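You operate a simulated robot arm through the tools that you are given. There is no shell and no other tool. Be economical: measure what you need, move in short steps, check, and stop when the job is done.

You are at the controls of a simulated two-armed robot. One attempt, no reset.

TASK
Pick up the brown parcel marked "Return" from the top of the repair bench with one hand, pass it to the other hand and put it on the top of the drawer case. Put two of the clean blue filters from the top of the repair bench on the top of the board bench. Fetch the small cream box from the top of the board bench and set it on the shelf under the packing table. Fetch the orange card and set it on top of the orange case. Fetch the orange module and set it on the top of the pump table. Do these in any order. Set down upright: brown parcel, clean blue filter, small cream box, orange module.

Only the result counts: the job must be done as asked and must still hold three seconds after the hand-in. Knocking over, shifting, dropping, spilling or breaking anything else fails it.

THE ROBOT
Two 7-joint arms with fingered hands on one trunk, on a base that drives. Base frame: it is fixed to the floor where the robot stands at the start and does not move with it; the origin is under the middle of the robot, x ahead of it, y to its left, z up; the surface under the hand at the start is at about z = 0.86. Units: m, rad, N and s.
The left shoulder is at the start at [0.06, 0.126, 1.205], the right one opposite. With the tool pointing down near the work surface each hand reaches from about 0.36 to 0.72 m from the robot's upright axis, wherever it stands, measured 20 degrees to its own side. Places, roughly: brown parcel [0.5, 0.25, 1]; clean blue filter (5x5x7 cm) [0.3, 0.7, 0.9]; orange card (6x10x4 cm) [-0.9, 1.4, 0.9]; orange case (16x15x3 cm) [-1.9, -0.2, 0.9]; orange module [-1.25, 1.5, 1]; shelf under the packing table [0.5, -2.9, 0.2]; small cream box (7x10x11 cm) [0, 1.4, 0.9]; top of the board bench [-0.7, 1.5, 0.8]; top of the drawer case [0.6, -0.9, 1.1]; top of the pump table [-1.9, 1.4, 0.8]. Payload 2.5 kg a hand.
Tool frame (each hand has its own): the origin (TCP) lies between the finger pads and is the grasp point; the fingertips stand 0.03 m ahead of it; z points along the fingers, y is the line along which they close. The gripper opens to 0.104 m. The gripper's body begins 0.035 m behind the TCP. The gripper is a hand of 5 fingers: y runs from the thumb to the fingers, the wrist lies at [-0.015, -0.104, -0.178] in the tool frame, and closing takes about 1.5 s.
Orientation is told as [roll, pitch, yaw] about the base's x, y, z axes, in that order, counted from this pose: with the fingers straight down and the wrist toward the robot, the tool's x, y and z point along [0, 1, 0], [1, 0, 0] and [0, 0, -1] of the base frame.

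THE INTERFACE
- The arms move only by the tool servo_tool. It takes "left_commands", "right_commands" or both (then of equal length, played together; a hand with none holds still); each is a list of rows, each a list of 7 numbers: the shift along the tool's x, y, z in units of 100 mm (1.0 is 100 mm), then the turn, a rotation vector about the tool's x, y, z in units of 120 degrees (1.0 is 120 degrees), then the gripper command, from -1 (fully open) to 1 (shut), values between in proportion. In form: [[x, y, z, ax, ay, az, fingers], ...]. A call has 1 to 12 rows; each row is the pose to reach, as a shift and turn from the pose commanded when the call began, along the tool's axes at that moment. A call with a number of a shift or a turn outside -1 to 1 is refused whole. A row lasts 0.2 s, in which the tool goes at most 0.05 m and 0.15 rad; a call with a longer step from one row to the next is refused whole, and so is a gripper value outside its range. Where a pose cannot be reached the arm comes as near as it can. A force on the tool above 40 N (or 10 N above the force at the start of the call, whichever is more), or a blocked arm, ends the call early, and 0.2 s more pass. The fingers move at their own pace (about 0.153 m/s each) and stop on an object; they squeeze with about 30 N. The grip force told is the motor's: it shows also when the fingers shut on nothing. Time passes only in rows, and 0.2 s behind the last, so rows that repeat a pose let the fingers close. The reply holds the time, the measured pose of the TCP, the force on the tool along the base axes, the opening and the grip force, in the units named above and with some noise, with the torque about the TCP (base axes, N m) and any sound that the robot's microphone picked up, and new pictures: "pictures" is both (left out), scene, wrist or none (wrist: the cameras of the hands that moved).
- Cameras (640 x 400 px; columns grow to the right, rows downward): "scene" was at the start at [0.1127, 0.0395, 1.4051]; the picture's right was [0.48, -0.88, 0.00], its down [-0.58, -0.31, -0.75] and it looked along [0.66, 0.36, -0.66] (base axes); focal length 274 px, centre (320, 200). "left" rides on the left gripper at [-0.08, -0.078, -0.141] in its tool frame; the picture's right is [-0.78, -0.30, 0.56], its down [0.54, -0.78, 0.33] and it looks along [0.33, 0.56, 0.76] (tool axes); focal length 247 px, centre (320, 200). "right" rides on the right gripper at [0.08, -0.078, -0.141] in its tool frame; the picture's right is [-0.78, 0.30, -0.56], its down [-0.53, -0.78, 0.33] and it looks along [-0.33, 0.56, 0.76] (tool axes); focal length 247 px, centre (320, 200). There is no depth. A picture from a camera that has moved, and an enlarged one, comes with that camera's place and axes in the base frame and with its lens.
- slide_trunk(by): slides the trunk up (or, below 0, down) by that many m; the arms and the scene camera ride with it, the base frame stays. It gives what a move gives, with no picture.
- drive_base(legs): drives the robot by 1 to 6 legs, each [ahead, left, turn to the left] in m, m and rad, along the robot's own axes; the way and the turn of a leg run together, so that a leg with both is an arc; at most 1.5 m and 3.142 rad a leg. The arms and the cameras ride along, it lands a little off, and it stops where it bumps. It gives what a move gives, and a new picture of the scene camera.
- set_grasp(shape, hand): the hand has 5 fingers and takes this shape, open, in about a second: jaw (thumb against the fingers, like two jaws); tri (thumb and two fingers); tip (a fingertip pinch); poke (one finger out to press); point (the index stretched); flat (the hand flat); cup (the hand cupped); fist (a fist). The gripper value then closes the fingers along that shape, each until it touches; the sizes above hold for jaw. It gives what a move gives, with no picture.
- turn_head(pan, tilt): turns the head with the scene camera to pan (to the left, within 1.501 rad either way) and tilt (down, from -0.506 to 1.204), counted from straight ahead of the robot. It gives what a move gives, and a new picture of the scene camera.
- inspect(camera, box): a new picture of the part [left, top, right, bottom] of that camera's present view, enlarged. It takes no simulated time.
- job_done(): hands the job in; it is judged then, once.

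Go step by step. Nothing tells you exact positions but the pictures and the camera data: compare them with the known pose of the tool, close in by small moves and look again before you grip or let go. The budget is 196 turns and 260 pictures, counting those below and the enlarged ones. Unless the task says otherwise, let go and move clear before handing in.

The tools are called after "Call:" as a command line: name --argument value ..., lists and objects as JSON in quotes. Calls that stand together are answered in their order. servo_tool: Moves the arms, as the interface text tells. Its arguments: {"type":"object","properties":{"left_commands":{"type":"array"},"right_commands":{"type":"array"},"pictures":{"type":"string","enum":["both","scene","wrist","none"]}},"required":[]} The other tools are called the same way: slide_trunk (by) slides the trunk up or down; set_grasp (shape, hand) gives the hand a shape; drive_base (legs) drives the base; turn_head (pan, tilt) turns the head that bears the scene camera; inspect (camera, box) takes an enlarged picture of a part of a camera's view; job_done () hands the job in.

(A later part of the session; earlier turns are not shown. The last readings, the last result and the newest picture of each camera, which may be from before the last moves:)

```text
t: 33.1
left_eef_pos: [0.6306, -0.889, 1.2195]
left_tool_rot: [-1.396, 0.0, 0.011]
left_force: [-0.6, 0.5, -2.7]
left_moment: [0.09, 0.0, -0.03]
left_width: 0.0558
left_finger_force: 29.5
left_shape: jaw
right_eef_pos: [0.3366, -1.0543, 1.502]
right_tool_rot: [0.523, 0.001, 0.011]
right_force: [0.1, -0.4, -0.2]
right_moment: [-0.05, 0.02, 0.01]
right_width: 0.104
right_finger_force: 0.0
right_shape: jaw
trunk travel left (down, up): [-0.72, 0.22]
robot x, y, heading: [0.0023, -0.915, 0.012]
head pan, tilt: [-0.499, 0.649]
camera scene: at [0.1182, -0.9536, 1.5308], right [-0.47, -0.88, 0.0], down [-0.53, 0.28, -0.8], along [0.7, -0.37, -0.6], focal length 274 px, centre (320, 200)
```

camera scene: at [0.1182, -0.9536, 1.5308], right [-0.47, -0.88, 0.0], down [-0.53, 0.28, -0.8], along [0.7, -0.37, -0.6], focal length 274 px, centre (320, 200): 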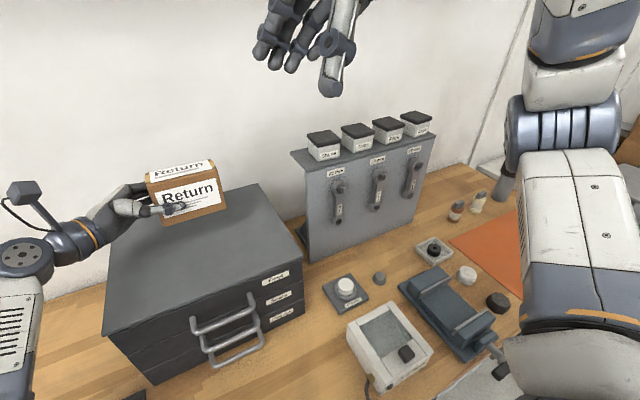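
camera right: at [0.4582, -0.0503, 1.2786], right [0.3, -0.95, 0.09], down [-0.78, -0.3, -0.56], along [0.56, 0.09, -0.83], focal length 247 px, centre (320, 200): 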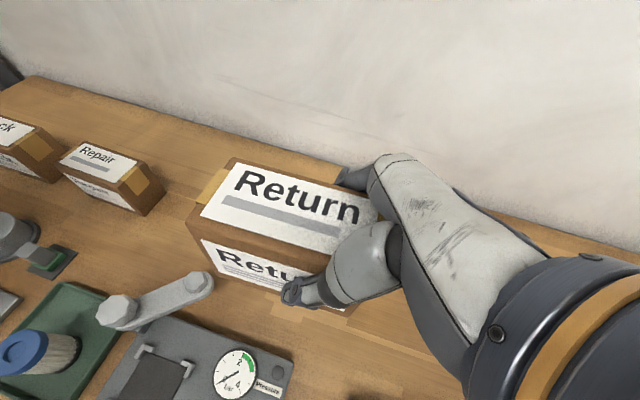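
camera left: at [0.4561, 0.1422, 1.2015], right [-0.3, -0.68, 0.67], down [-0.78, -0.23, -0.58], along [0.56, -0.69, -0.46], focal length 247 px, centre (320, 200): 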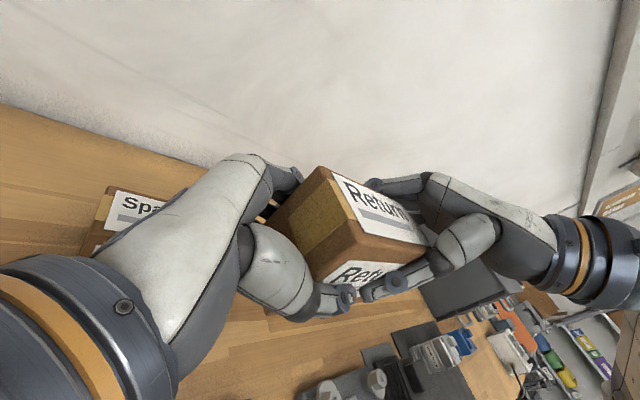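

Parcel is over the case top. Lower 6 cm and check.

Call:
servo_tool --left_commands '[[0.3, 0, 0.05, 0, 0, 0, 1], [0.6, 0, 0.1, 0, 0, 0, 1], [0.6, 0, 0.1, 0, 0, 0, 1]]' --pictures "none"

Call:
inspect --camera "scene" --box '[80, 120, 320, 270]'

```text
t: 33.9
left_eef_pos: [0.6285, -0.8895, 1.1557]
left_tool_rot: [-1.397, 0.0, 0.012]
left_force: [0.6, 0.4, -1.3]
left_moment: [0.13, -0.01, -0.02]
left_width: 0.0556
left_finger_force: 30.1
left_shape: jaw
right_eef_pos: [0.3368, -1.0535, 1.5015]
right_tool_rot: [0.524, -0.001, 0.012]
right_force: [0.0, 0.3, 0.2]
right_moment: [-0.01, 0.02, -0.01]
right_width: 0.104
right_finger_force: 0.1
right_shape: jaw
trunk travel left (down, up): [-0.72, 0.22]
robot x, y, heading: [-0.0007, -0.9099, 0.013]
head pan, tilt: [-0.499, 0.649]
```

```text
2.67 times, centred on (200, 195) of scene
camera zoom: at [0.1185, -0.9537, 1.5308], right [-0.47, -0.88, 0.0], down [-0.53, 0.28, -0.8], along [0.7, -0.37, -0.6], focal length 730 px, centre (640, 213)
```

zoom: 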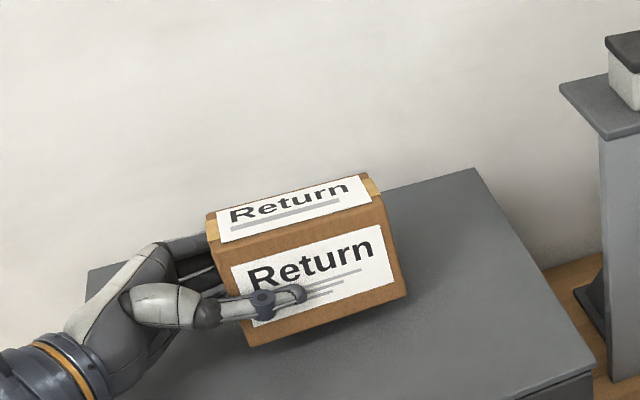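

A little gap left. Lower in small steps and watch the force.

Call:
servo_tool --left_commands '[[0.04, 0, 0.007, 0, 0, 0, 1], [0.08, 0, 0.014, 0, 0, 0, 1], [0.1, 0, 0.017, 0, 0, 0, 1], [0.1, 0, 0.017, 0, 0, 0, 1]]' --pictures "none"

Call:
inspect --camera "scene" --box '[80, 120, 320, 270]'

```text
t: 34.9
left_eef_pos: [0.6282, -0.8881, 1.1464]
left_tool_rot: [-1.396, -0.001, 0.012]
left_force: [0.2, 0.0, -1.5]
left_moment: [0.1, 0.0, -0.02]
left_width: 0.0557
left_finger_force: 29.5
left_shape: jaw
right_eef_pos: [0.3365, -1.0533, 1.5023]
right_tool_rot: [0.524, -0.001, 0.013]
right_force: [-0.6, 0.7, -0.3]
right_moment: [0.02, 0.02, -0.01]
right_width: 0.1035
right_finger_force: 0.0
right_shape: jaw
trunk travel left (down, up): [-0.72, 0.22]
robot x, y, heading: [0.004, -0.9122, 0.014]
head pan, tilt: [-0.499, 0.649]
```

```text
2.67 times, centred on (200, 195) of scene
camera zoom: at [0.1186, -0.9537, 1.5308], right [-0.47, -0.88, 0.0], down [-0.53, 0.28, -0.8], along [0.7, -0.37, -0.6], focal length 730 px, centre (640, 213)
```

zoom: 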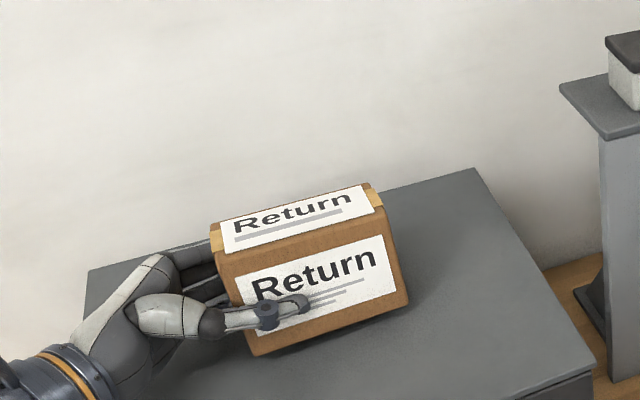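

Still no contact; continue lowering.

Call:
servo_tool --left_commands '[[0.03, 0, 0.005, 0, 0, 0, 1], [0.06, 0, 0.01, 0, 0, 0, 1], [0.08, 0, 0.014, 0, 0, 0, 1], [0.08, 0, 0.014, 0, 0, 0, 1]]' --pictures "none"

Call:
inspect --camera "scene" --box '[120, 160, 280, 260]'

```text
t: 35.9
left_eef_pos: [0.6286, -0.8893, 1.1397]
left_tool_rot: [-1.395, -0.001, 0.009]
left_force: [0.2, 0.4, -2.1]
left_moment: [0.09, -0.02, 0.01]
left_width: 0.0556
left_finger_force: 30.3
left_shape: jaw
right_eef_pos: [0.3377, -1.0541, 1.5024]
right_tool_rot: [0.525, 0.001, 0.012]
right_force: [0.3, 0.4, 0.1]
right_moment: [-0.02, 0.01, 0.0]
right_width: 0.1039
right_finger_force: 0.1
right_shape: jaw
trunk travel left (down, up): [-0.72, 0.22]
robot x, y, heading: [0.0021, -0.9113, 0.011]
head pan, tilt: [-0.499, 0.649]
```

```text
4.00 times, centred on (200, 210) of scene
camera zoom: at [0.1186, -0.9537, 1.5308], right [-0.47, -0.88, 0.0], down [-0.53, 0.28, -0.8], along [0.7, -0.37, -0.6], focal length 1096 px, centre (800, 160)
```

zoom: 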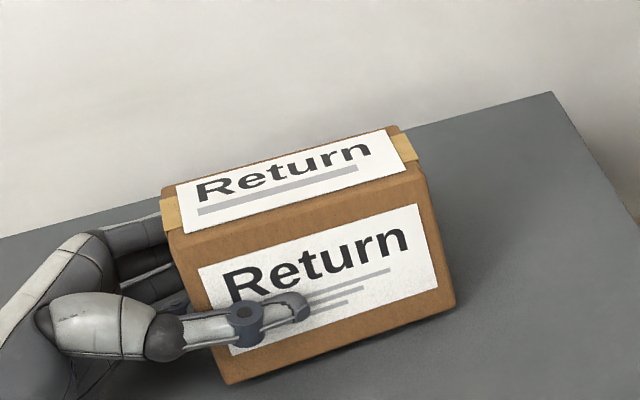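

Continue down another centimetre.

Call:
servo_tool --left_commands '[[0.03, 0, 0.005, 0, 0, 0, 1], [0.06, 0, 0.01, 0, 0, 0, 1], [0.08, 0, 0.014, 0, 0, 0, 1], [0.08, 0, 0.014, 0, 0, 0, 1]]' --pictures "none"

Call:
inspect --camera "scene" --box '[120, 160, 280, 260]'

```text
t: 36.9
left_eef_pos: [0.6276, -0.8866, 1.1341]
left_tool_rot: [-1.399, -0.006, 0.012]
left_force: [0.2, 0.6, 8.8]
left_moment: [0.11, -0.4, 0.01]
left_width: 0.0558
left_finger_force: 30.4
left_shape: jaw
right_eef_pos: [0.3355, -1.054, 1.5012]
right_tool_rot: [0.522, -0.002, 0.013]
right_force: [-0.4, 0.0, 0.7]
right_moment: [0.01, 0.01, -0.02]
right_width: 0.1037
right_finger_force: 0.0
right_shape: jaw
trunk travel left (down, up): [-0.72, 0.22]
robot x, y, heading: [0.0023, -0.9127, 0.015]
head pan, tilt: [-0.499, 0.649]
```

```text
4.00 times, centred on (200, 210) of scene
camera zoom: at [0.117, -0.9537, 1.5311], right [-0.47, -0.88, 0.0], down [-0.53, 0.28, -0.8], along [0.7, -0.37, -0.6], focal length 1096 px, centre (800, 160)
```

zoom: 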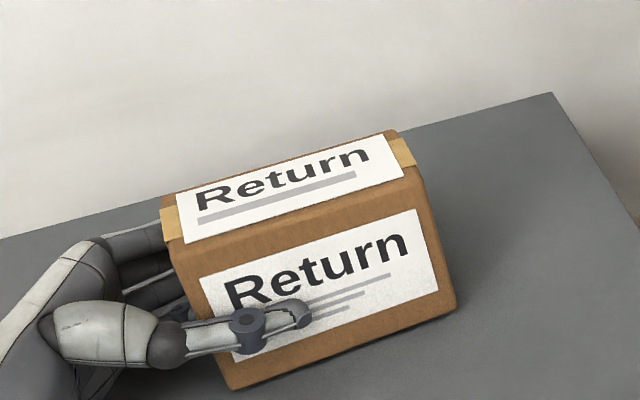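

Contact felt (≈11 N). Open slowly and back away to the left.

Call:
servo_tool --left_commands '[[0, 0, 0, 0, 0, 0, 0.4], [0, 0, 0, 0, 0, 0, 0], [0, 0, 0, 0, 0, 0, -0.5], [0, 0, 0, 0, 0, 0, -1], [0, 0, 0, 0, 0, 0, -1], [0, 0, 0, 0, 0, 0, -1], [0, 0, -0.3, 0, 0, 0, -1], [0, 0, -0.6, 0, 0, 0, -1], [0, 0, -1, 0, 0, 0, -1], [0, 0, -1, 0, 0, 0, -1]]' --pictures "scene"

Call:
inspect --camera "scene" --box '[80, 120, 320, 270]'

```text
t: 39.1
left_eef_pos: [0.6277, -0.7875, 1.1475]
left_tool_rot: [-1.397, 0.0, 0.014]
left_force: [-0.4, -0.4, -0.4]
left_moment: [0.0, -0.01, 0.0]
left_width: 0.1038
left_finger_force: 0.1
left_shape: jaw
right_eef_pos: [0.3362, -1.0547, 1.5027]
right_tool_rot: [0.524, 0.0, 0.012]
right_force: [0.3, 0.9, -0.8]
right_moment: [0.05, 0.02, -0.02]
right_width: 0.1039
right_finger_force: 0.0
right_shape: jaw
trunk travel left (down, up): [-0.72, 0.22]
robot x, y, heading: [0.0051, -0.9148, 0.014]
head pan, tilt: [-0.499, 0.649]
camera scene: at [0.1182, -0.9542, 1.5308], right [-0.47, -0.88, 0.0], down [-0.53, 0.28, -0.8], along [0.7, -0.37, -0.6], focal length 274 px, centre (320, 200)
```

scene: 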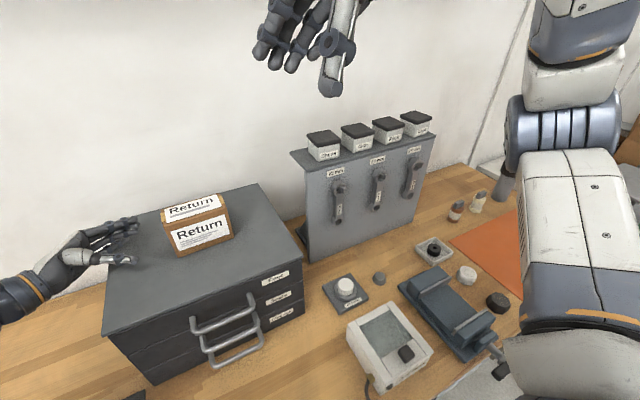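

```text
2.67 times, centred on (200, 195) of scene
camera zoom: at [0.1182, -0.9542, 1.5308], right [-0.47, -0.88, 0.0], down [-0.53, 0.28, -0.8], along [0.7, -0.37, -0.6], focal length 730 px, centre (640, 213)
```

zoom: 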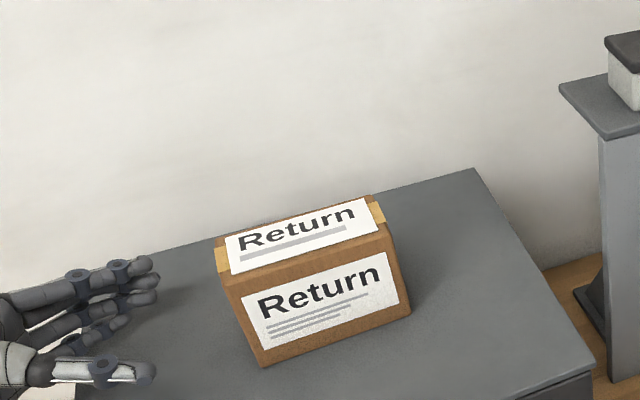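

Parcel is standing on the case. Now bring both hands back to straight-down poses and return toward the filters.

Call:
servo_tool --left_commands '[[0, 0, -0.3, 0, 0, 0, -1], [-0.1, 0, -0.7, 0, 0.05, 0, -1], [-0.3, -0.1, -1, 0, 0.11, 0, -1], [-0.5, -0.2, -1, 0, 0.18, 0, -1], [-0.7, -0.3, -1, 0, 0.25, 0, -1], [-0.8, -0.4, -1, 0, 0.32, 0, -1], [-0.8, -0.5, -1, 0, 0.39, 0, -1], [-0.8, -0.6, -1, 0, 0.46, 0, -1], [-0.8, -0.75, -1, 0, 0.53, 0, -1], [-0.8, -0.9, -1, 0, 0.6, 0, -1], [-0.8, -1, -1, 0, 0.667, 0, -1], [-0.8, -1, -1, 0, 0.667, 0, -1]]' --right_commands '[[0, 0, 0, 0, -0.06, 0, -1], [0, 0, 0, 0, -0.125, 0, -1], [-0.1, 0, 0.2, 0, -0.19, 0, -1], [-0.2, 0, 0.4, 0, -0.25, 0, -1], [-0.4, 0, 0.6, 0, -0.25, 0, -1], [-0.5, 0, 0.87, 0, -0.25, 0, -1], [-0.5, 0, 0.87, 0, -0.25, 0, -1], [-0.5, 0, 0.87, 0, -0.25, 0, -1], [-0.5, 0, 0.87, 0, -0.25, 0, -1], [-0.5, 0, 0.87, 0, -0.25, 0, -1], [-0.5, 0, 0.87, 0, -0.25, 0, -1], [-0.5, 0, 0.87, 0, -0.25, 0, -1]]' --pictures "none"

Call:
drive_base --legs '[[0, 1.15, 0]]'

Call:
turn_head --pan 0.5 --tilt 0.7

```text
t: 41.7
left_eef_pos: [0.5238, -0.7071, 1.2446]
left_tool_rot: [0.001, 0.001, 0.011]
left_force: [0.8, 0.1, -0.9]
left_moment: [0.0, -0.01, -0.02]
left_width: 0.1036
left_finger_force: 0.0
left_shape: jaw
right_eef_pos: [0.3374, -1.0528, 1.4015]
right_tool_rot: [0.0, 0.0, 0.013]
right_force: [0.0, 0.4, -0.5]
right_moment: [0.01, -0.01, -0.01]
right_width: 0.1038
right_finger_force: 0.0
right_shape: jaw
trunk travel left (down, up): [-0.72, 0.22]
robot x, y, heading: [0.0018, -0.9128, 0.012]
head pan, tilt: [-0.499, 0.649]
```

```text
t: 47.5
left_eef_pos: [0.5124, 0.4389, 1.2455]
left_tool_rot: [0.0, 0.001, 0.013]
left_force: [0.3, 0.8, -0.7]
left_moment: [-0.01, 0.04, 0.03]
left_width: 0.1035
left_finger_force: 0.1
left_shape: jaw
right_eef_pos: [0.3242, 0.0909, 1.402]
right_tool_rot: [-0.002, 0.0, 0.012]
right_force: [0.0, -0.3, -0.2]
right_moment: [0.0, 0.0, 0.0]
right_width: 0.1038
right_finger_force: 0.1
right_shape: jaw
trunk travel left (down, up): [-0.72, 0.22]
robot x, y, heading: [-0.0088, 0.2315, 0.011]
head pan, tilt: [-0.499, 0.649]
camera scene: at [0.105, 0.1903, 1.5308], right [-0.47, -0.88, 0.0], down [-0.53, 0.28, -0.8], along [0.7, -0.37, -0.6], focal length 274 px, centre (320, 200)
```

scene: 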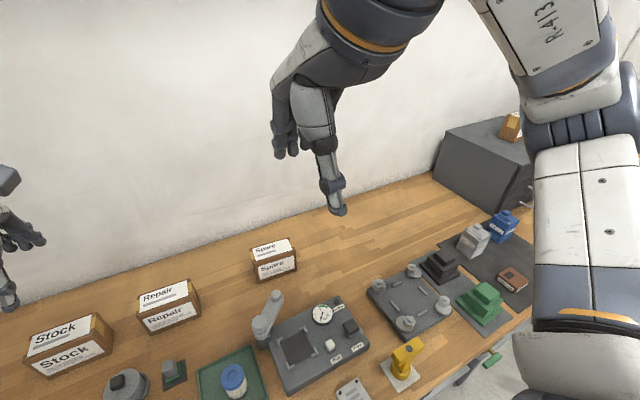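

```text
t: 48.8
left_eef_pos: [0.5114, 0.4384, 1.2459]
left_tool_rot: [0.0, 0.0, 0.012]
left_force: [-0.9, 0.6, -0.3]
left_moment: [0.02, -0.02, 0.01]
left_width: 0.1036
left_finger_force: 0.0
left_shape: jaw
right_eef_pos: [0.3242, 0.0907, 1.4017]
right_tool_rot: [0.0, 0.0, 0.011]
right_force: [0.3, -0.4, -0.1]
right_moment: [0.01, 0.01, 0.01]
right_width: 0.1037
right_finger_force: 0.1
right_shape: jaw
trunk travel left (down, up): [-0.72, 0.22]
robot x, y, heading: [-0.0101, 0.231, 0.011]
head pan, tilt: [0.499, 0.7]
camera scene: at [0.1025, 0.2722, 1.5265], right [0.49, -0.87, 0.0], down [-0.56, -0.31, -0.76], along [0.67, 0.37, -0.64], focal length 274 px, centre (320, 200)
```

scene: 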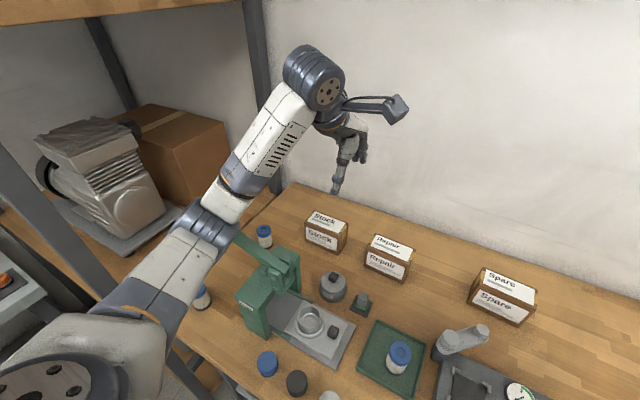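

Three filters are visible. Zoom in on each to judge which are clean.

Call:
inspect --camera "scene" --box '[350, 310, 450, 400]'

Call:
inspect --camera "scene" --box '[180, 210, 300, 320]'

```text
4.44 times, centred on (400, 355) of scene
camera zoom: at [0.1025, 0.2722, 1.5265], right [0.49, -0.87, 0.0], down [-0.56, -0.31, -0.76], along [0.67, 0.37, -0.64], focal length 1217 px, centre (-36, -489)
```

zoom: 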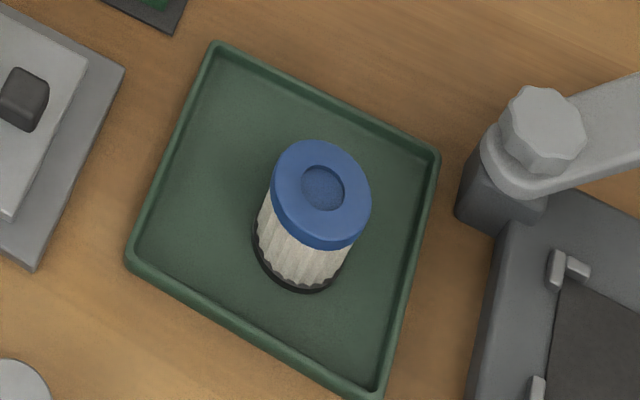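

```text
3.64 times, centred on (240, 265) of scene
camera zoom: at [0.1025, 0.2722, 1.5265], right [0.49, -0.87, 0.0], down [-0.56, -0.31, -0.76], along [0.67, 0.37, -0.64], focal length 996 px, centre (611, -36)
```

zoom: 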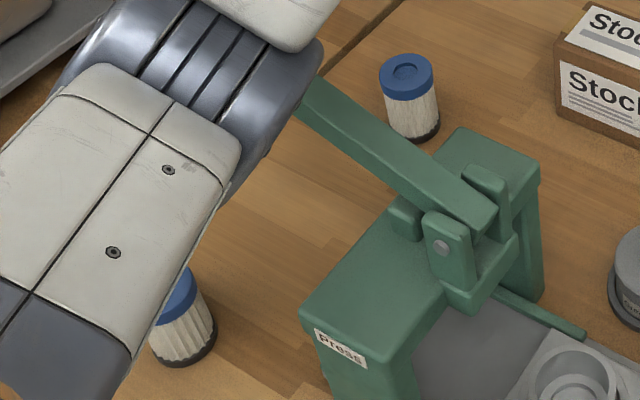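

All three look alike so far (white pleats). I'll drive 0.15 m left, pull the left hand back, and look again at the press lever and filters.

Call:
drive_base --legs '[[0, 0.15, 0]]'

Call:
servo_tool --left_commands '[[0.3, -0.3, -0.1, 0, 0, 0, -1], [0.6, -0.6, -0.2, 0, 0, 0, -1], [0.9, -0.9, -0.3, 0, 0, 0, -1], [1, -1, -0.3, 0, 0, 0, -1]]' --pictures "none"

Call:
servo_tool --left_commands '[[0.15, -0.3, 0, 0, 0, 0, -1], [0.3, -0.6, 0, 0, 0, 0, -1], [0.4, -0.9, 0, 0, 0, 0, -1], [0.4, -1, 0, 0, 0, 0, -1]]'

```text
t: 50.1
left_eef_pos: [0.5083, 0.5908, 1.2456]
left_tool_rot: [-0.001, 0.001, 0.014]
left_force: [-0.7, 0.8, -0.3]
left_moment: [-0.02, -0.01, -0.01]
left_width: 0.1036
left_finger_force: 0.0
left_shape: jaw
right_eef_pos: [0.3228, 0.2434, 1.4028]
right_tool_rot: [0.0, -0.001, 0.014]
right_force: [-0.2, -0.4, -0.8]
right_moment: [0.0, 0.04, -0.04]
right_width: 0.1038
right_finger_force: 0.0
right_shape: jaw
trunk travel left (down, up): [-0.72, 0.22]
robot x, y, heading: [-0.0093, 0.3819, 0.019]
head pan, tilt: [0.499, 0.7]
camera scene: at [0.1004, 0.4246, 1.5264], right [0.49, -0.87, 0.0], down [-0.56, -0.32, -0.76], along [0.67, 0.38, -0.64], focal length 274 px, centre (320, 200)
```

scene: 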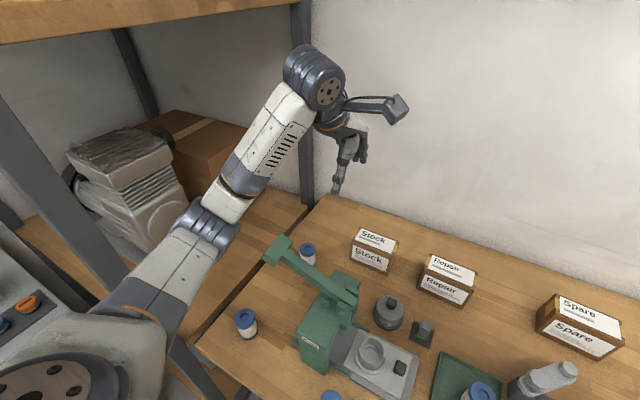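

```text
t: 51.1
left_eef_pos: [0.4083, 0.689, 1.2764]
left_tool_rot: [0.0, 0.0, 0.012]
left_force: [0.0, 0.4, 0.1]
left_moment: [0.01, 0.0, -0.03]
left_width: 0.1035
left_finger_force: 0.1
left_shape: jaw
right_eef_pos: [0.3214, 0.2423, 1.4015]
right_tool_rot: [0.001, 0.001, 0.014]
right_force: [-0.4, 0.3, 1.2]
right_moment: [0.0, -0.02, 0.01]
right_width: 0.1038
right_finger_force: 0.0
right_shape: jaw
trunk travel left (down, up): [-0.72, 0.22]
robot x, y, heading: [-0.0154, 0.3858, 0.015]
head pan, tilt: [0.499, 0.7]
```

```text
t: 52.1
left_eef_pos: [0.3062, 0.7275, 1.2754]
left_tool_rot: [-0.001, 0.002, 0.011]
left_force: [-0.4, -1.1, 0.1]
left_moment: [0.02, -0.01, -0.01]
left_width: 0.1032
left_finger_force: 0.0
left_shape: jaw
right_eef_pos: [0.3225, 0.243, 1.4015]
right_tool_rot: [0.0, 0.001, 0.013]
right_force: [-0.8, -0.1, 0.9]
right_moment: [-0.01, 0.02, -0.02]
right_width: 0.1035
right_finger_force: 0.1
right_shape: jaw
trunk travel left (down, up): [-0.72, 0.22]
robot x, y, heading: [-0.0106, 0.3851, 0.012]
head pan, tilt: [0.499, 0.7]
camera scene: at [0.1006, 0.4235, 1.5264], right [0.49, -0.87, 0.0], down [-0.56, -0.32, -0.76], along [0.67, 0.38, -0.64], focal length 274 px, centre (320, 200)
camera left: at [0.2294, 0.6469, 1.4161], right [-0.29, -0.78, -0.56], down [-0.78, 0.53, -0.33], along [0.55, 0.34, -0.76], focal length 247 px, centre (320, 200)
```

scene: 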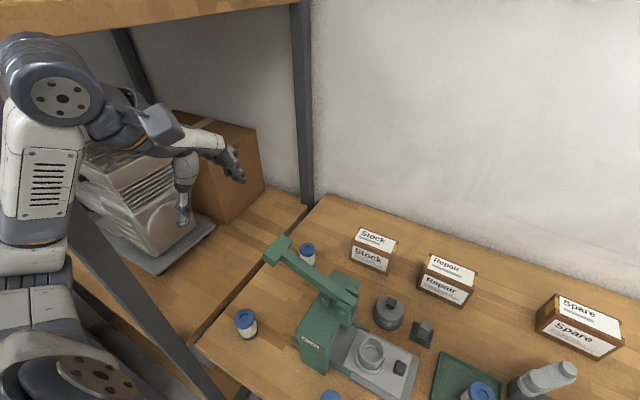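
left: 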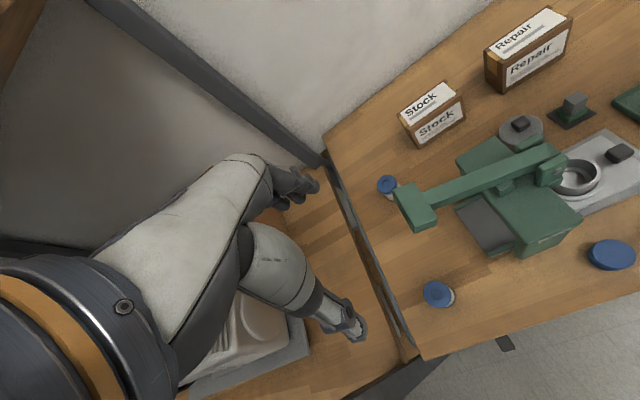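

Measured: filter A [.284,.716], B [.522,.70], lever tip [.374,.66,1.10]. Look closely at each filter's pleats.

Call:
turn_head --pan 0.3 --tilt 0.85

Call:
inspect --camera "scene" --box '[100, 160, 300, 360]'

Call:
inspect --camera "scene" --box '[320, 240, 480, 340]'

```text
t: 52.9
left_eef_pos: [0.3072, 0.7281, 1.2754]
left_tool_rot: [0.001, 0.0, 0.015]
left_force: [-0.1, 0.2, -0.1]
left_moment: [0.0, 0.0, 0.03]
left_width: 0.1037
left_finger_force: 0.1
left_shape: jaw
right_eef_pos: [0.3215, 0.2437, 1.4031]
right_tool_rot: [0.0, 0.0, 0.014]
right_force: [-0.7, -0.2, 0.5]
right_moment: [0.0, -0.01, 0.0]
right_width: 0.1038
right_finger_force: 0.0
right_shape: jaw
trunk travel left (down, up): [-0.72, 0.22]
robot x, y, heading: [-0.0125, 0.382, 0.009]
head pan, tilt: [0.3, 0.85]
camera scene: at [0.1007, 0.4063, 1.5142], right [0.31, -0.95, 0.0], down [-0.71, -0.23, -0.66], along [0.63, 0.2, -0.75], focal length 274 px, centre (320, 200)
```

scene: 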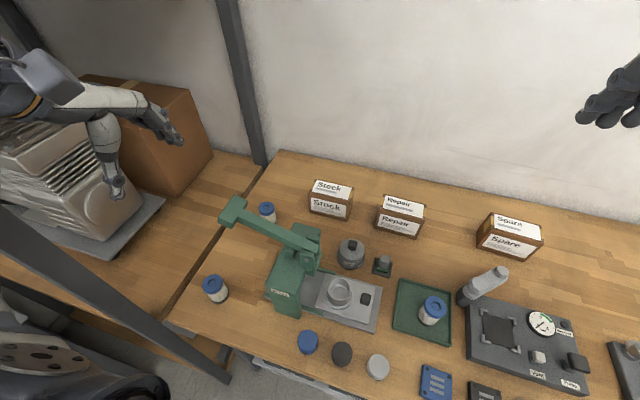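

```text
2.00 times, centred on (200, 260) of scene
camera zoom: at [0.1007, 0.4063, 1.5142], right [0.31, -0.95, 0.0], down [-0.71, -0.23, -0.66], along [0.63, 0.2, -0.75], focal length 548 px, centre (560, 80)
```

zoom: 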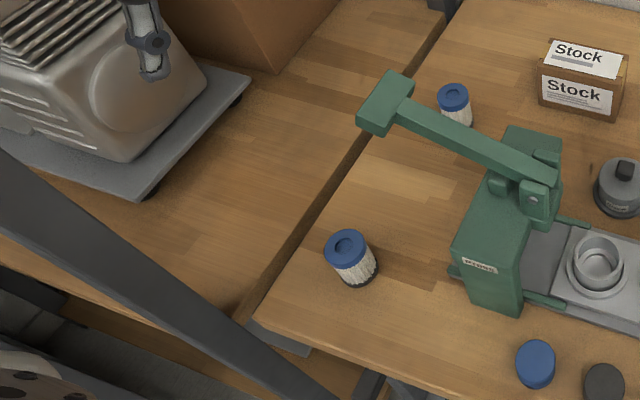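

```text
4.00 times, centred on (400, 290) of scene
camera zoom: at [0.1007, 0.4063, 1.5142], right [0.31, -0.95, 0.0], down [-0.71, -0.23, -0.66], along [0.63, 0.2, -0.75], focal length 1096 px, centre (0, -160)
```

zoom: 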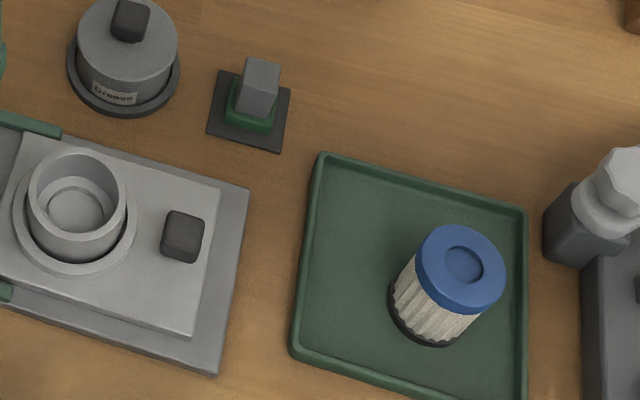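

Call:
inspect --camera "scene" --box '[180, 250, 260, 320]'

Call:
inspect --camera "scene" --box '[230, 180, 310, 250]'

Call:
inspect --camera "scene" --box '[390, 270, 470, 340]'

```text
5.71 times, centred on (220, 285) of scene
camera zoom: at [0.1007, 0.4063, 1.5142], right [0.31, -0.95, 0.0], down [-0.71, -0.23, -0.66], along [0.63, 0.2, -0.75], focal length 1565 px, centre (891, -286)
```

zoom: 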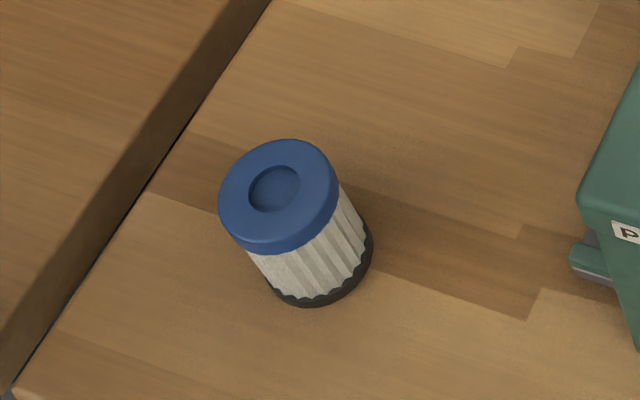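

```text
5.71 times, centred on (270, 215) of scene
camera zoom: at [0.1007, 0.4063, 1.5142], right [0.31, -0.95, 0.0], down [-0.71, -0.23, -0.66], along [0.63, 0.2, -0.75], focal length 1565 px, centre (606, 114)
```

zoom: 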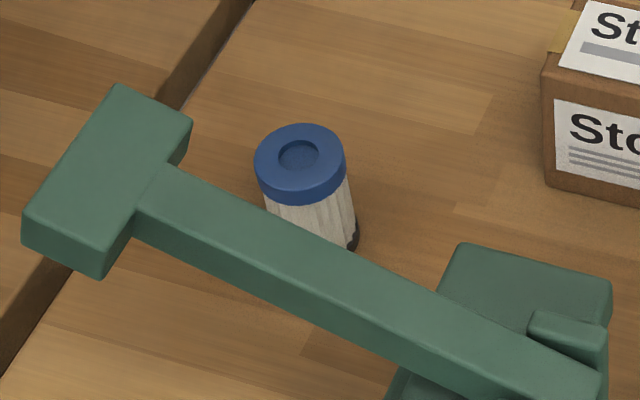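

```text
5.71 times, centred on (430, 305) of scene
camera zoom: at [0.1007, 0.4063, 1.5142], right [0.31, -0.95, 0.0], down [-0.71, -0.23, -0.66], along [0.63, 0.2, -0.75], focal length 1565 px, centre (-309, -400)
```

zoom: 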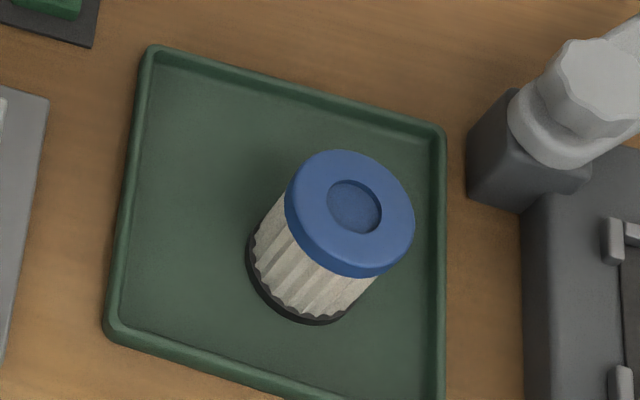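

A and C look equally clean; I'll take those two. Back off 0.14 m for better reach (rack post is near the left arm) and lower the trunk.

Call:
drive_base --legs '[[-0.14, 0, 0]]'

Call:
slide_trunk --by -0.2

Call:
servo_tool --right_commands '[[0, 0.33, 0, 0, 0, 0, -1], [0, 0.66, 0, 0, 0, 0, -1], [0, 1, 0, 0, 0, 0, -1]]'

```text
t: 54.2
left_eef_pos: [0.1691, 0.7247, 1.2755]
left_tool_rot: [-0.001, 0.0, 0.012]
left_force: [0.3, -0.2, 0.6]
left_moment: [0.0, 0.0, 0.05]
left_width: 0.1037
left_finger_force: 0.0
left_shape: jaw
right_eef_pos: [0.1831, 0.2417, 1.4017]
right_tool_rot: [0.001, 0.0, 0.014]
right_force: [0.0, -0.2, 0.4]
right_moment: [-0.01, 0.0, 0.04]
right_width: 0.104
right_finger_force: 0.0
right_shape: jaw
trunk travel left (down, up): [-0.72, 0.22]
robot x, y, heading: [-0.1497, 0.3792, 0.012]
head pan, tilt: [0.3, 0.85]
camera scene: at [-0.038, 0.4042, 1.5143], right [0.31, -0.95, 0.0], down [-0.71, -0.23, -0.66], along [0.63, 0.2, -0.75], focal length 274 px, centre (320, 200)
```

scene: 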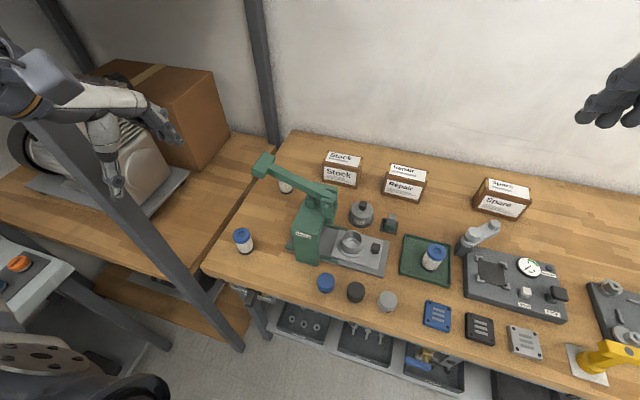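

```text
t: 56.4
left_eef_pos: [0.1695, 0.7255, 1.0747]
left_tool_rot: [0.0, 0.0, 0.012]
left_force: [0.8, -0.3, -0.4]
left_moment: [0.0, 0.01, 0.01]
left_width: 0.1034
left_finger_force: 0.0
left_shape: jaw
right_eef_pos: [0.1841, 0.2409, 1.2014]
right_tool_rot: [-0.001, 0.0, 0.014]
right_force: [0.5, -0.2, 0.2]
right_moment: [0.04, -0.02, -0.01]
right_width: 0.1038
right_finger_force: 0.1
right_shape: jaw
trunk travel left (down, up): [-0.52, 0.42]
robot x, y, heading: [-0.1478, 0.3817, 0.016]
head pan, tilt: [0.3, 0.85]
```

```text
t: 57.2
left_eef_pos: [0.1702, 0.7251, 1.0761]
left_tool_rot: [-0.001, 0.0, 0.013]
left_force: [0.7, -0.4, -1.1]
left_moment: [0.0, -0.01, 0.01]
left_width: 0.1039
left_finger_force: 0.0
left_shape: jaw
right_eef_pos: [0.2845, 0.2417, 1.2031]
right_tool_rot: [0.0, 0.0, 0.014]
right_force: [-0.7, 0.8, 0.1]
right_moment: [0.02, 0.01, 0.0]
right_width: 0.1036
right_finger_force: 0.1
right_shape: jaw
trunk travel left (down, up): [-0.52, 0.42]
robot x, y, heading: [-0.1482, 0.3808, 0.02]
head pan, tilt: [0.3, 0.85]
camera scene: at [-0.0368, 0.4043, 1.3142], right [0.31, -0.95, 0.0], down [-0.71, -0.23, -0.66], along [0.63, 0.2, -0.75], focal length 274 px, centre (320, 200)
camera right: at [0.207, 0.3219, 1.3438], right [0.31, -0.77, 0.56], down [-0.77, -0.55, -0.33], along [0.56, -0.33, -0.76], focal length 247 px, centre (320, 200)
```

scene: 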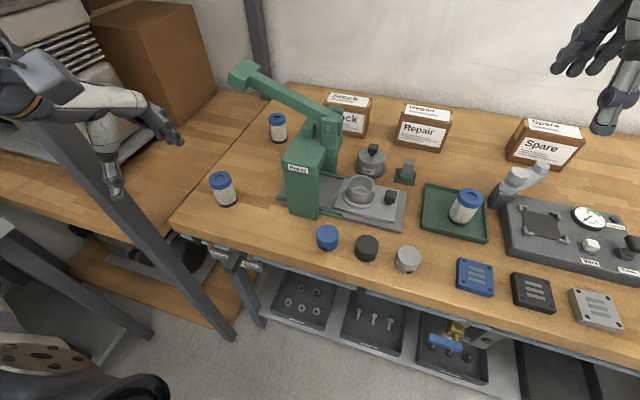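
right: 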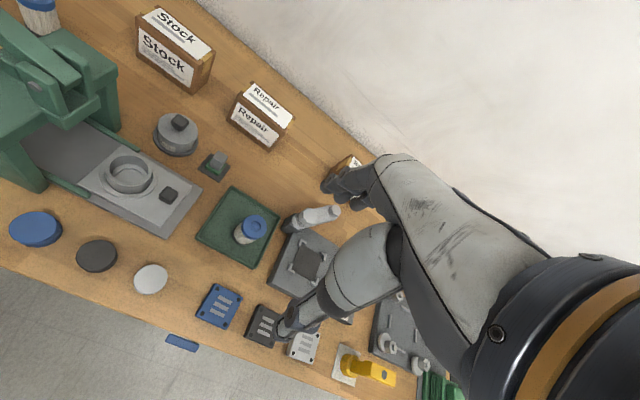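

Filter C at about [.376,.243]. Move the right hand above it.

Call:
servo_tool --right_commands '[[0, 0.3, 0.33, 0, 0, 0, -1], [0, 0.6, 0.66, 0, 0, 0, -1], [0, 0.9, 1, 0, 0, 0, -1]]' --pictures "none"

Call:
servo_tool --right_commands '[[0, 0, 0.4, 0, 0, 0, -1], [0, 0, 0.8, 0, 0, 0, -1], [0, 0, 0.8, 0, 0, 0, -1]]'

Call:
inspect --camera "scene" --box '[380, 100, 540, 260]'

```text
t: 58.0
left_eef_pos: [0.1699, 0.7256, 1.0764]
left_tool_rot: [0.001, 0.001, 0.013]
left_force: [0.3, 0.7, -0.2]
left_moment: [0.01, 0.01, -0.01]
left_width: 0.1038
left_finger_force: 0.0
left_shape: jaw
right_eef_pos: [0.3744, 0.2409, 1.1027]
right_tool_rot: [0.001, 0.0, 0.012]
right_force: [0.0, 0.5, -0.2]
right_moment: [0.03, -0.01, 0.0]
right_width: 0.1037
right_finger_force: 0.0
right_shape: jaw
trunk travel left (down, up): [-0.52, 0.42]
robot x, y, heading: [-0.1468, 0.3821, 0.017]
head pan, tilt: [0.3, 0.85]
```

```text
t: 58.8
left_eef_pos: [0.1683, 0.7258, 1.0748]
left_tool_rot: [0.001, -0.001, 0.012]
left_force: [0.3, -0.9, 0.3]
left_moment: [0.01, 0.01, 0.0]
left_width: 0.1034
left_finger_force: 0.0
left_shape: jaw
right_eef_pos: [0.3738, 0.2416, 1.0209]
right_tool_rot: [-0.001, -0.001, 0.014]
right_force: [0.0, 0.0, -0.2]
right_moment: [-0.01, 0.04, 0.0]
right_width: 0.1037
right_finger_force: 0.1
right_shape: jaw
trunk travel left (down, up): [-0.52, 0.42]
robot x, y, heading: [-0.1468, 0.3805, 0.013]
head pan, tilt: [0.3, 0.85]
camera scene: at [-0.0371, 0.4043, 1.3142], right [0.31, -0.95, 0.0], down [-0.71, -0.23, -0.66], along [0.63, 0.2, -0.75], focal length 274 px, centre (320, 200)
camera right: at [0.2953, 0.3217, 1.1616], right [0.31, -0.77, 0.56], down [-0.77, -0.55, -0.33], along [0.56, -0.33, -0.76], focal length 247 px, centre (320, 200)
```

scene: 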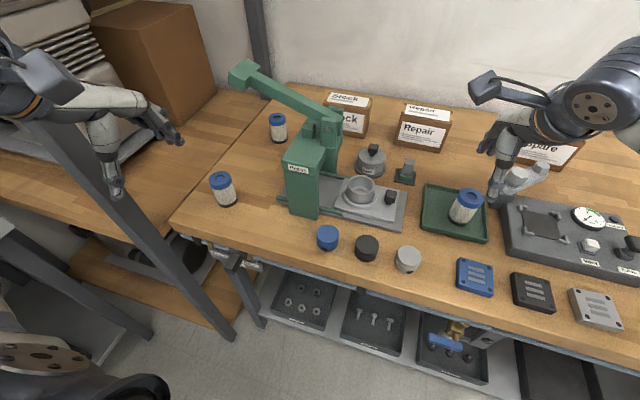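
right: 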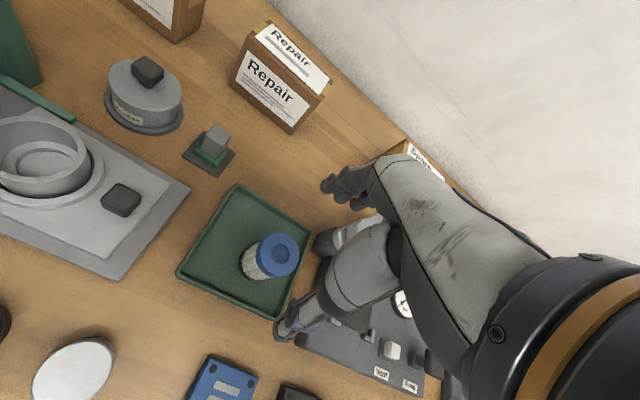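

```text
2.50 times, centred on (460, 180) of scene
camera zoom: at [-0.0371, 0.4043, 1.3142], right [0.31, -0.95, 0.0], down [-0.71, -0.23, -0.66], along [0.63, 0.2, -0.75], focal length 685 px, centre (-30, 250)
```

zoom: 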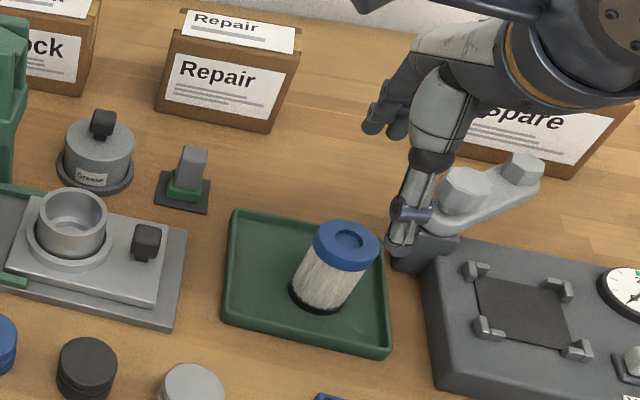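

The filter cap is at [.377,.244], directly beneath. Descend and grip.

Call:
servo_tool --right_commands '[[0.02, 0.03, 0.4, 0, 0, 0, -1], [0.02, 0.03, 0.8, 0, 0, 0, -1], [0.02, 0.03, 1, 0, 0, 0, -1]]' --pictures "wrist"

```text
t: 59.6
left_eef_pos: [0.1699, 0.7258, 1.0759]
left_tool_rot: [-0.001, 0.0, 0.012]
left_force: [0.1, -0.1, 0.7]
left_moment: [0.02, 0.02, 0.02]
left_width: 0.1037
left_finger_force: 0.1
left_shape: jaw
right_eef_pos: [0.3767, 0.2423, 0.922]
right_tool_rot: [0.0, -0.002, 0.014]
right_force: [-0.1, -0.4, 0.2]
right_moment: [0.0, 0.01, -0.03]
right_width: 0.1037
right_finger_force: 0.2
right_shape: jaw
trunk travel left (down, up): [-0.52, 0.42]
robot x, y, heading: [-0.1497, 0.3792, 0.009]
head pan, tilt: [0.3, 0.85]
camera right: at [0.299, 0.3225, 1.0623], right [0.31, -0.77, 0.56], down [-0.77, -0.55, -0.33], along [0.56, -0.33, -0.76], focal length 247 px, centre (320, 200)
```

right: 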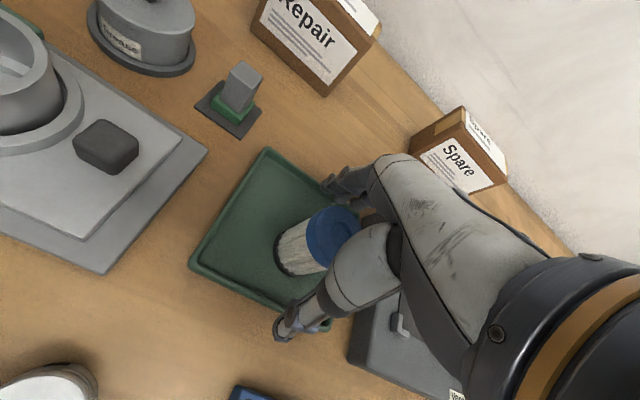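

Filter is between thumb and fingers. Lower 1.7 cm and close.

Call:
servo_tool --right_commands '[[0, 0, 0.17, 0, 0, 0, -1], [0, 0, 0.17, 0, 0, 0, -0.3], [0, 0, 0.17, 0, 0, 0, 0.3], [0, 0, 0.17, 0, 0, 0, 1], [0, 0, 0.17, 0, 0, 0, 1], [0, 0, 0.17, 0, 0, 0, 1], [0, 0, 0.17, 0, 0, 0, 1], [0, 0, 0.17, 0, 0, 0, 1], [0, 0, 0.17, 0, 0, 0, 1]]' --pictures "none"

Call:
servo_tool --right_commands '[[0, 0, -0.4, 0, 0, 0, 1], [0, 0, -0.8, 0, 0, 0, 1], [0, 0, -1, 0, 0, 0, 1]]'

```text
t: 61.6
left_eef_pos: [0.1692, 0.7254, 1.0764]
left_tool_rot: [-0.002, 0.001, 0.012]
left_force: [0.5, 0.0, -0.5]
left_moment: [0.0, 0.0, 0.02]
left_width: 0.1037
left_finger_force: 0.2
left_shape: jaw
right_eef_pos: [0.3765, 0.2427, 0.9046]
right_tool_rot: [0.001, 0.0, 0.013]
right_force: [-10.0, 1.1, 0.6]
right_moment: [0.0, 0.28, -0.09]
right_width: 0.0353
right_finger_force: 30.0
right_shape: jaw
trunk travel left (down, up): [-0.52, 0.42]
robot x, y, heading: [-0.1507, 0.3811, 0.014]
head pan, tilt: [0.3, 0.85]
```

```text
t: 62.4
left_eef_pos: [0.169, 0.726, 1.0757]
left_tool_rot: [0.001, -0.001, 0.013]
left_force: [-0.3, 0.9, 0.4]
left_moment: [-0.01, -0.02, 0.01]
left_width: 0.1039
left_finger_force: 0.0
left_shape: jaw
right_eef_pos: [0.3778, 0.2455, 1.0077]
right_tool_rot: [0.0, 0.001, 0.011]
right_force: [-0.4, -0.3, -0.4]
right_moment: [-0.01, -0.03, 0.0]
right_width: 0.0338
right_finger_force: 30.1
right_shape: jaw
trunk travel left (down, up): [-0.52, 0.42]
robot x, y, heading: [-0.1458, 0.3791, 0.018]
head pan, tilt: [0.3, 0.85]
camera scene: at [-0.0371, 0.4043, 1.3142], right [0.31, -0.95, 0.0], down [-0.71, -0.23, -0.66], along [0.63, 0.2, -0.75], focal length 274 px, centre (320, 200)
camera right: at [0.2993, 0.3246, 1.1481], right [0.31, -0.77, 0.56], down [-0.77, -0.54, -0.33], along [0.56, -0.33, -0.76], focal length 247 px, centre (320, 200)
```

scene: 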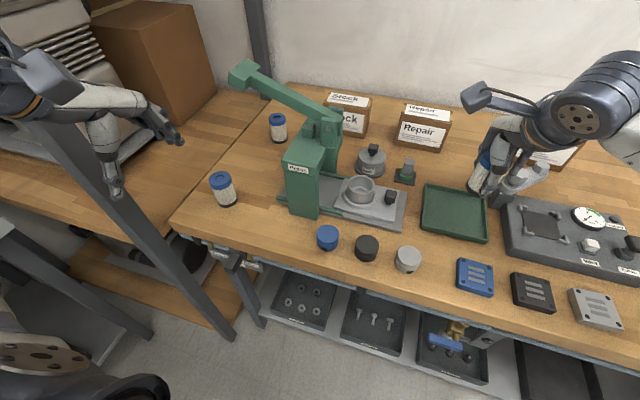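
right: 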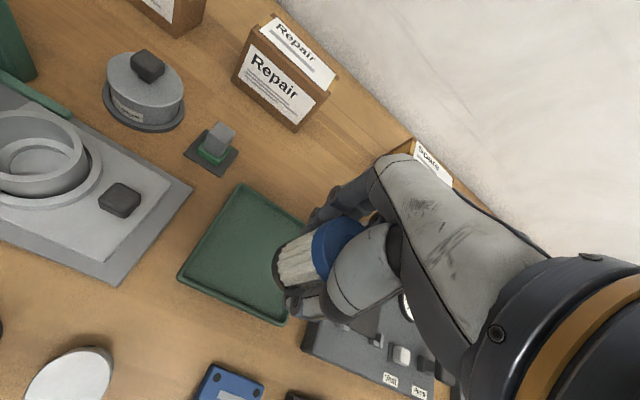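

Filter C is held upright. Now raise the right hand, and yaw the left hand 40° so its fingers stay clear of the press lever when it goes to filter A.

Call:
servo_tool --left_commands '[[0, 0.1, 0, 0, 0, -0.067, -1], [0, 0.2, 0, 0, 0, -0.133, -1], [-0.05, 0.4, 0, 0, 0, -0.2, -1], [-0.08, 0.6, 0, 0, 0, -0.267, -1], [-0.1, 0.8, 0, 0, 0, -0.333, -1], [-0.1, 1, 0.1, 0, 0, -0.333, -1], [-0.1, 1, 0.3, 0, 0, -0.333, -1]]' --right_commands '[[0, -0.2, -0.3, 0, 0, 0, 1], [0, -0.4, -0.6, 0, 0, 0, 1], [0, -0.6, -0.9, 0, 0, 0, 1], [0, -0.8, -0.9, 0, 0, 0, 1], [0, -0.8, -0.9, 0, 0, 0, 1], [0, -0.8, -0.9, 0, 0, 0, 1], [0, -0.8, -0.9, 0, 0, 0, 1]]'

Call:
inspect --camera "scene" --box '[140, 40, 340, 240]'

```text
t: 64.0
left_eef_pos: [0.2712, 0.716, 1.0458]
left_tool_rot: [0.001, -0.003, 0.71]
left_force: [-0.3, -0.1, 0.0]
left_moment: [-0.02, -0.02, -0.01]
left_width: 0.1039
left_finger_force: 0.1
left_shape: jaw
right_eef_pos: [0.2983, 0.2451, 1.0947]
right_tool_rot: [0.0, 0.0, 0.014]
right_force: [0.1, -0.4, -1.0]
right_moment: [-0.03, -0.01, 0.03]
right_width: 0.0339
right_finger_force: 29.8
right_shape: jaw
trunk travel left (down, up): [-0.52, 0.42]
robot x, y, heading: [-0.1469, 0.382, 0.012]
head pan, tilt: [0.3, 0.85]
camera scene: at [-0.037, 0.4045, 1.3142], right [0.31, -0.95, 0.0], down [-0.71, -0.23, -0.66], along [0.63, 0.2, -0.75], focal length 274 px, centre (320, 200)
camera right: at [0.2197, 0.3242, 1.2362], right [0.31, -0.77, 0.56], down [-0.77, -0.55, -0.33], along [0.56, -0.33, -0.76], focal length 247 px, centre (320, 200)
camera left: at [0.2624, 0.6053, 1.186], right [0.28, -0.78, -0.56], down [-0.94, -0.1, -0.33], along [0.2, 0.62, -0.76], focal length 247 px, centre (320, 200)
```

scene: 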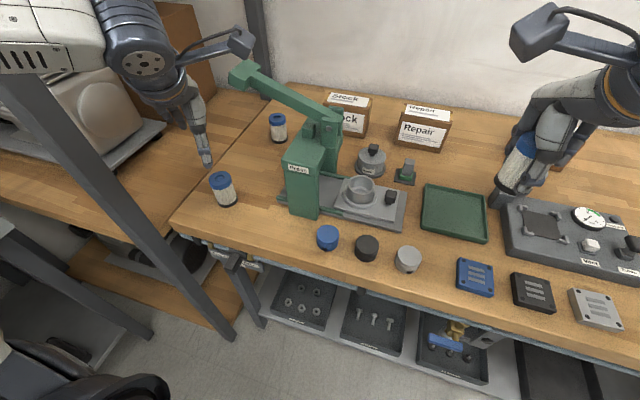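
right: 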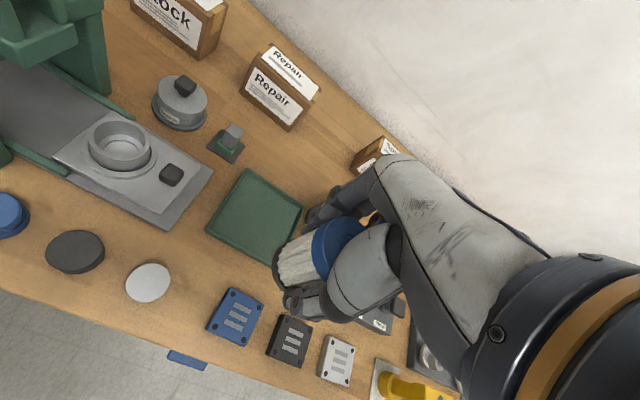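
left: 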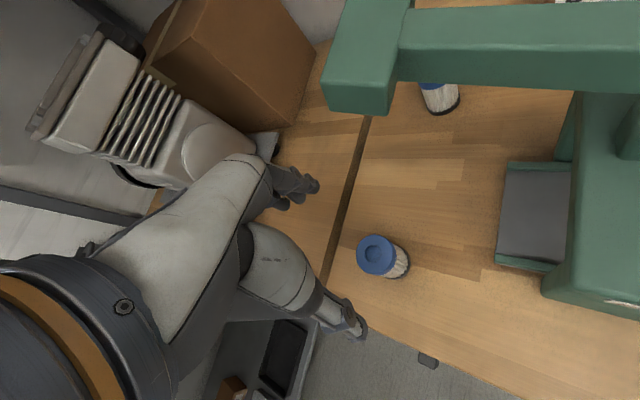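

```text
2.00 times, centred on (240, 140) of scene
camera zoom: at [-0.037, 0.4045, 1.3142], right [0.31, -0.95, 0.0], down [-0.71, -0.23, -0.66], along [0.63, 0.2, -0.75], focal length 548 px, centre (480, 320)
```

zoom: 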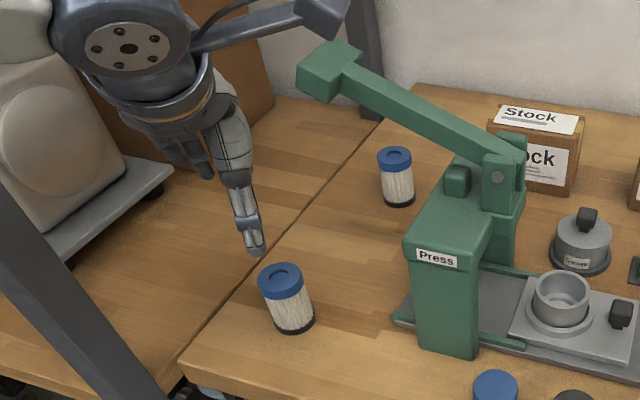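

Filter A at [.278,.716]; hand nearly above. Descend and grip.

Call:
servo_tool --left_commands '[[-0.05, 0.05, 0.35, 0, 0, 0, -1], [-0.05, 0.05, 0.7, 0, 0, 0, -1], [-0.05, 0.05, 1, 0, 0, 0, -1]]' --pictures "wrist"

```text
t: 64.8
left_eef_pos: [0.2762, 0.7153, 0.9458]
left_tool_rot: [0.0, 0.0, 0.711]
left_force: [-0.1, 1.0, -0.8]
left_moment: [0.01, -0.02, 0.03]
left_width: 0.1039
left_finger_force: 0.1
left_shape: jaw
right_eef_pos: [0.2993, 0.2447, 1.0958]
right_tool_rot: [-0.001, 0.0, 0.014]
right_force: [0.4, -0.5, -0.8]
right_moment: [0.03, 0.01, -0.01]
right_width: 0.0336
right_finger_force: 30.0
right_shape: jaw
trunk travel left (down, up): [-0.52, 0.42]
robot x, y, heading: [-0.145, 0.3817, 0.014]
head pan, tilt: [0.3, 0.85]
camera left: at [0.2673, 0.6057, 1.0859], right [0.28, -0.78, -0.56], down [-0.94, -0.1, -0.33], along [0.2, 0.62, -0.76], focal length 247 px, centre (320, 200)
```

left: 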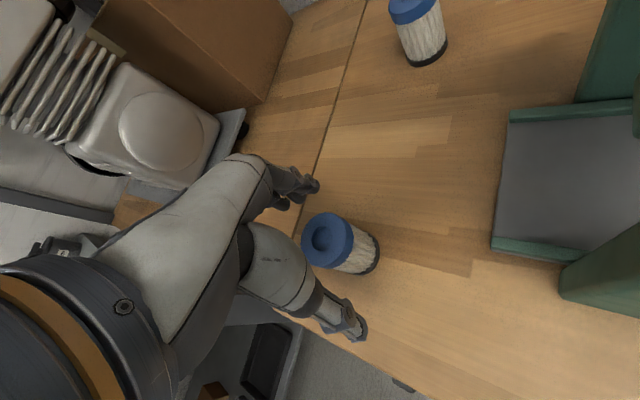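

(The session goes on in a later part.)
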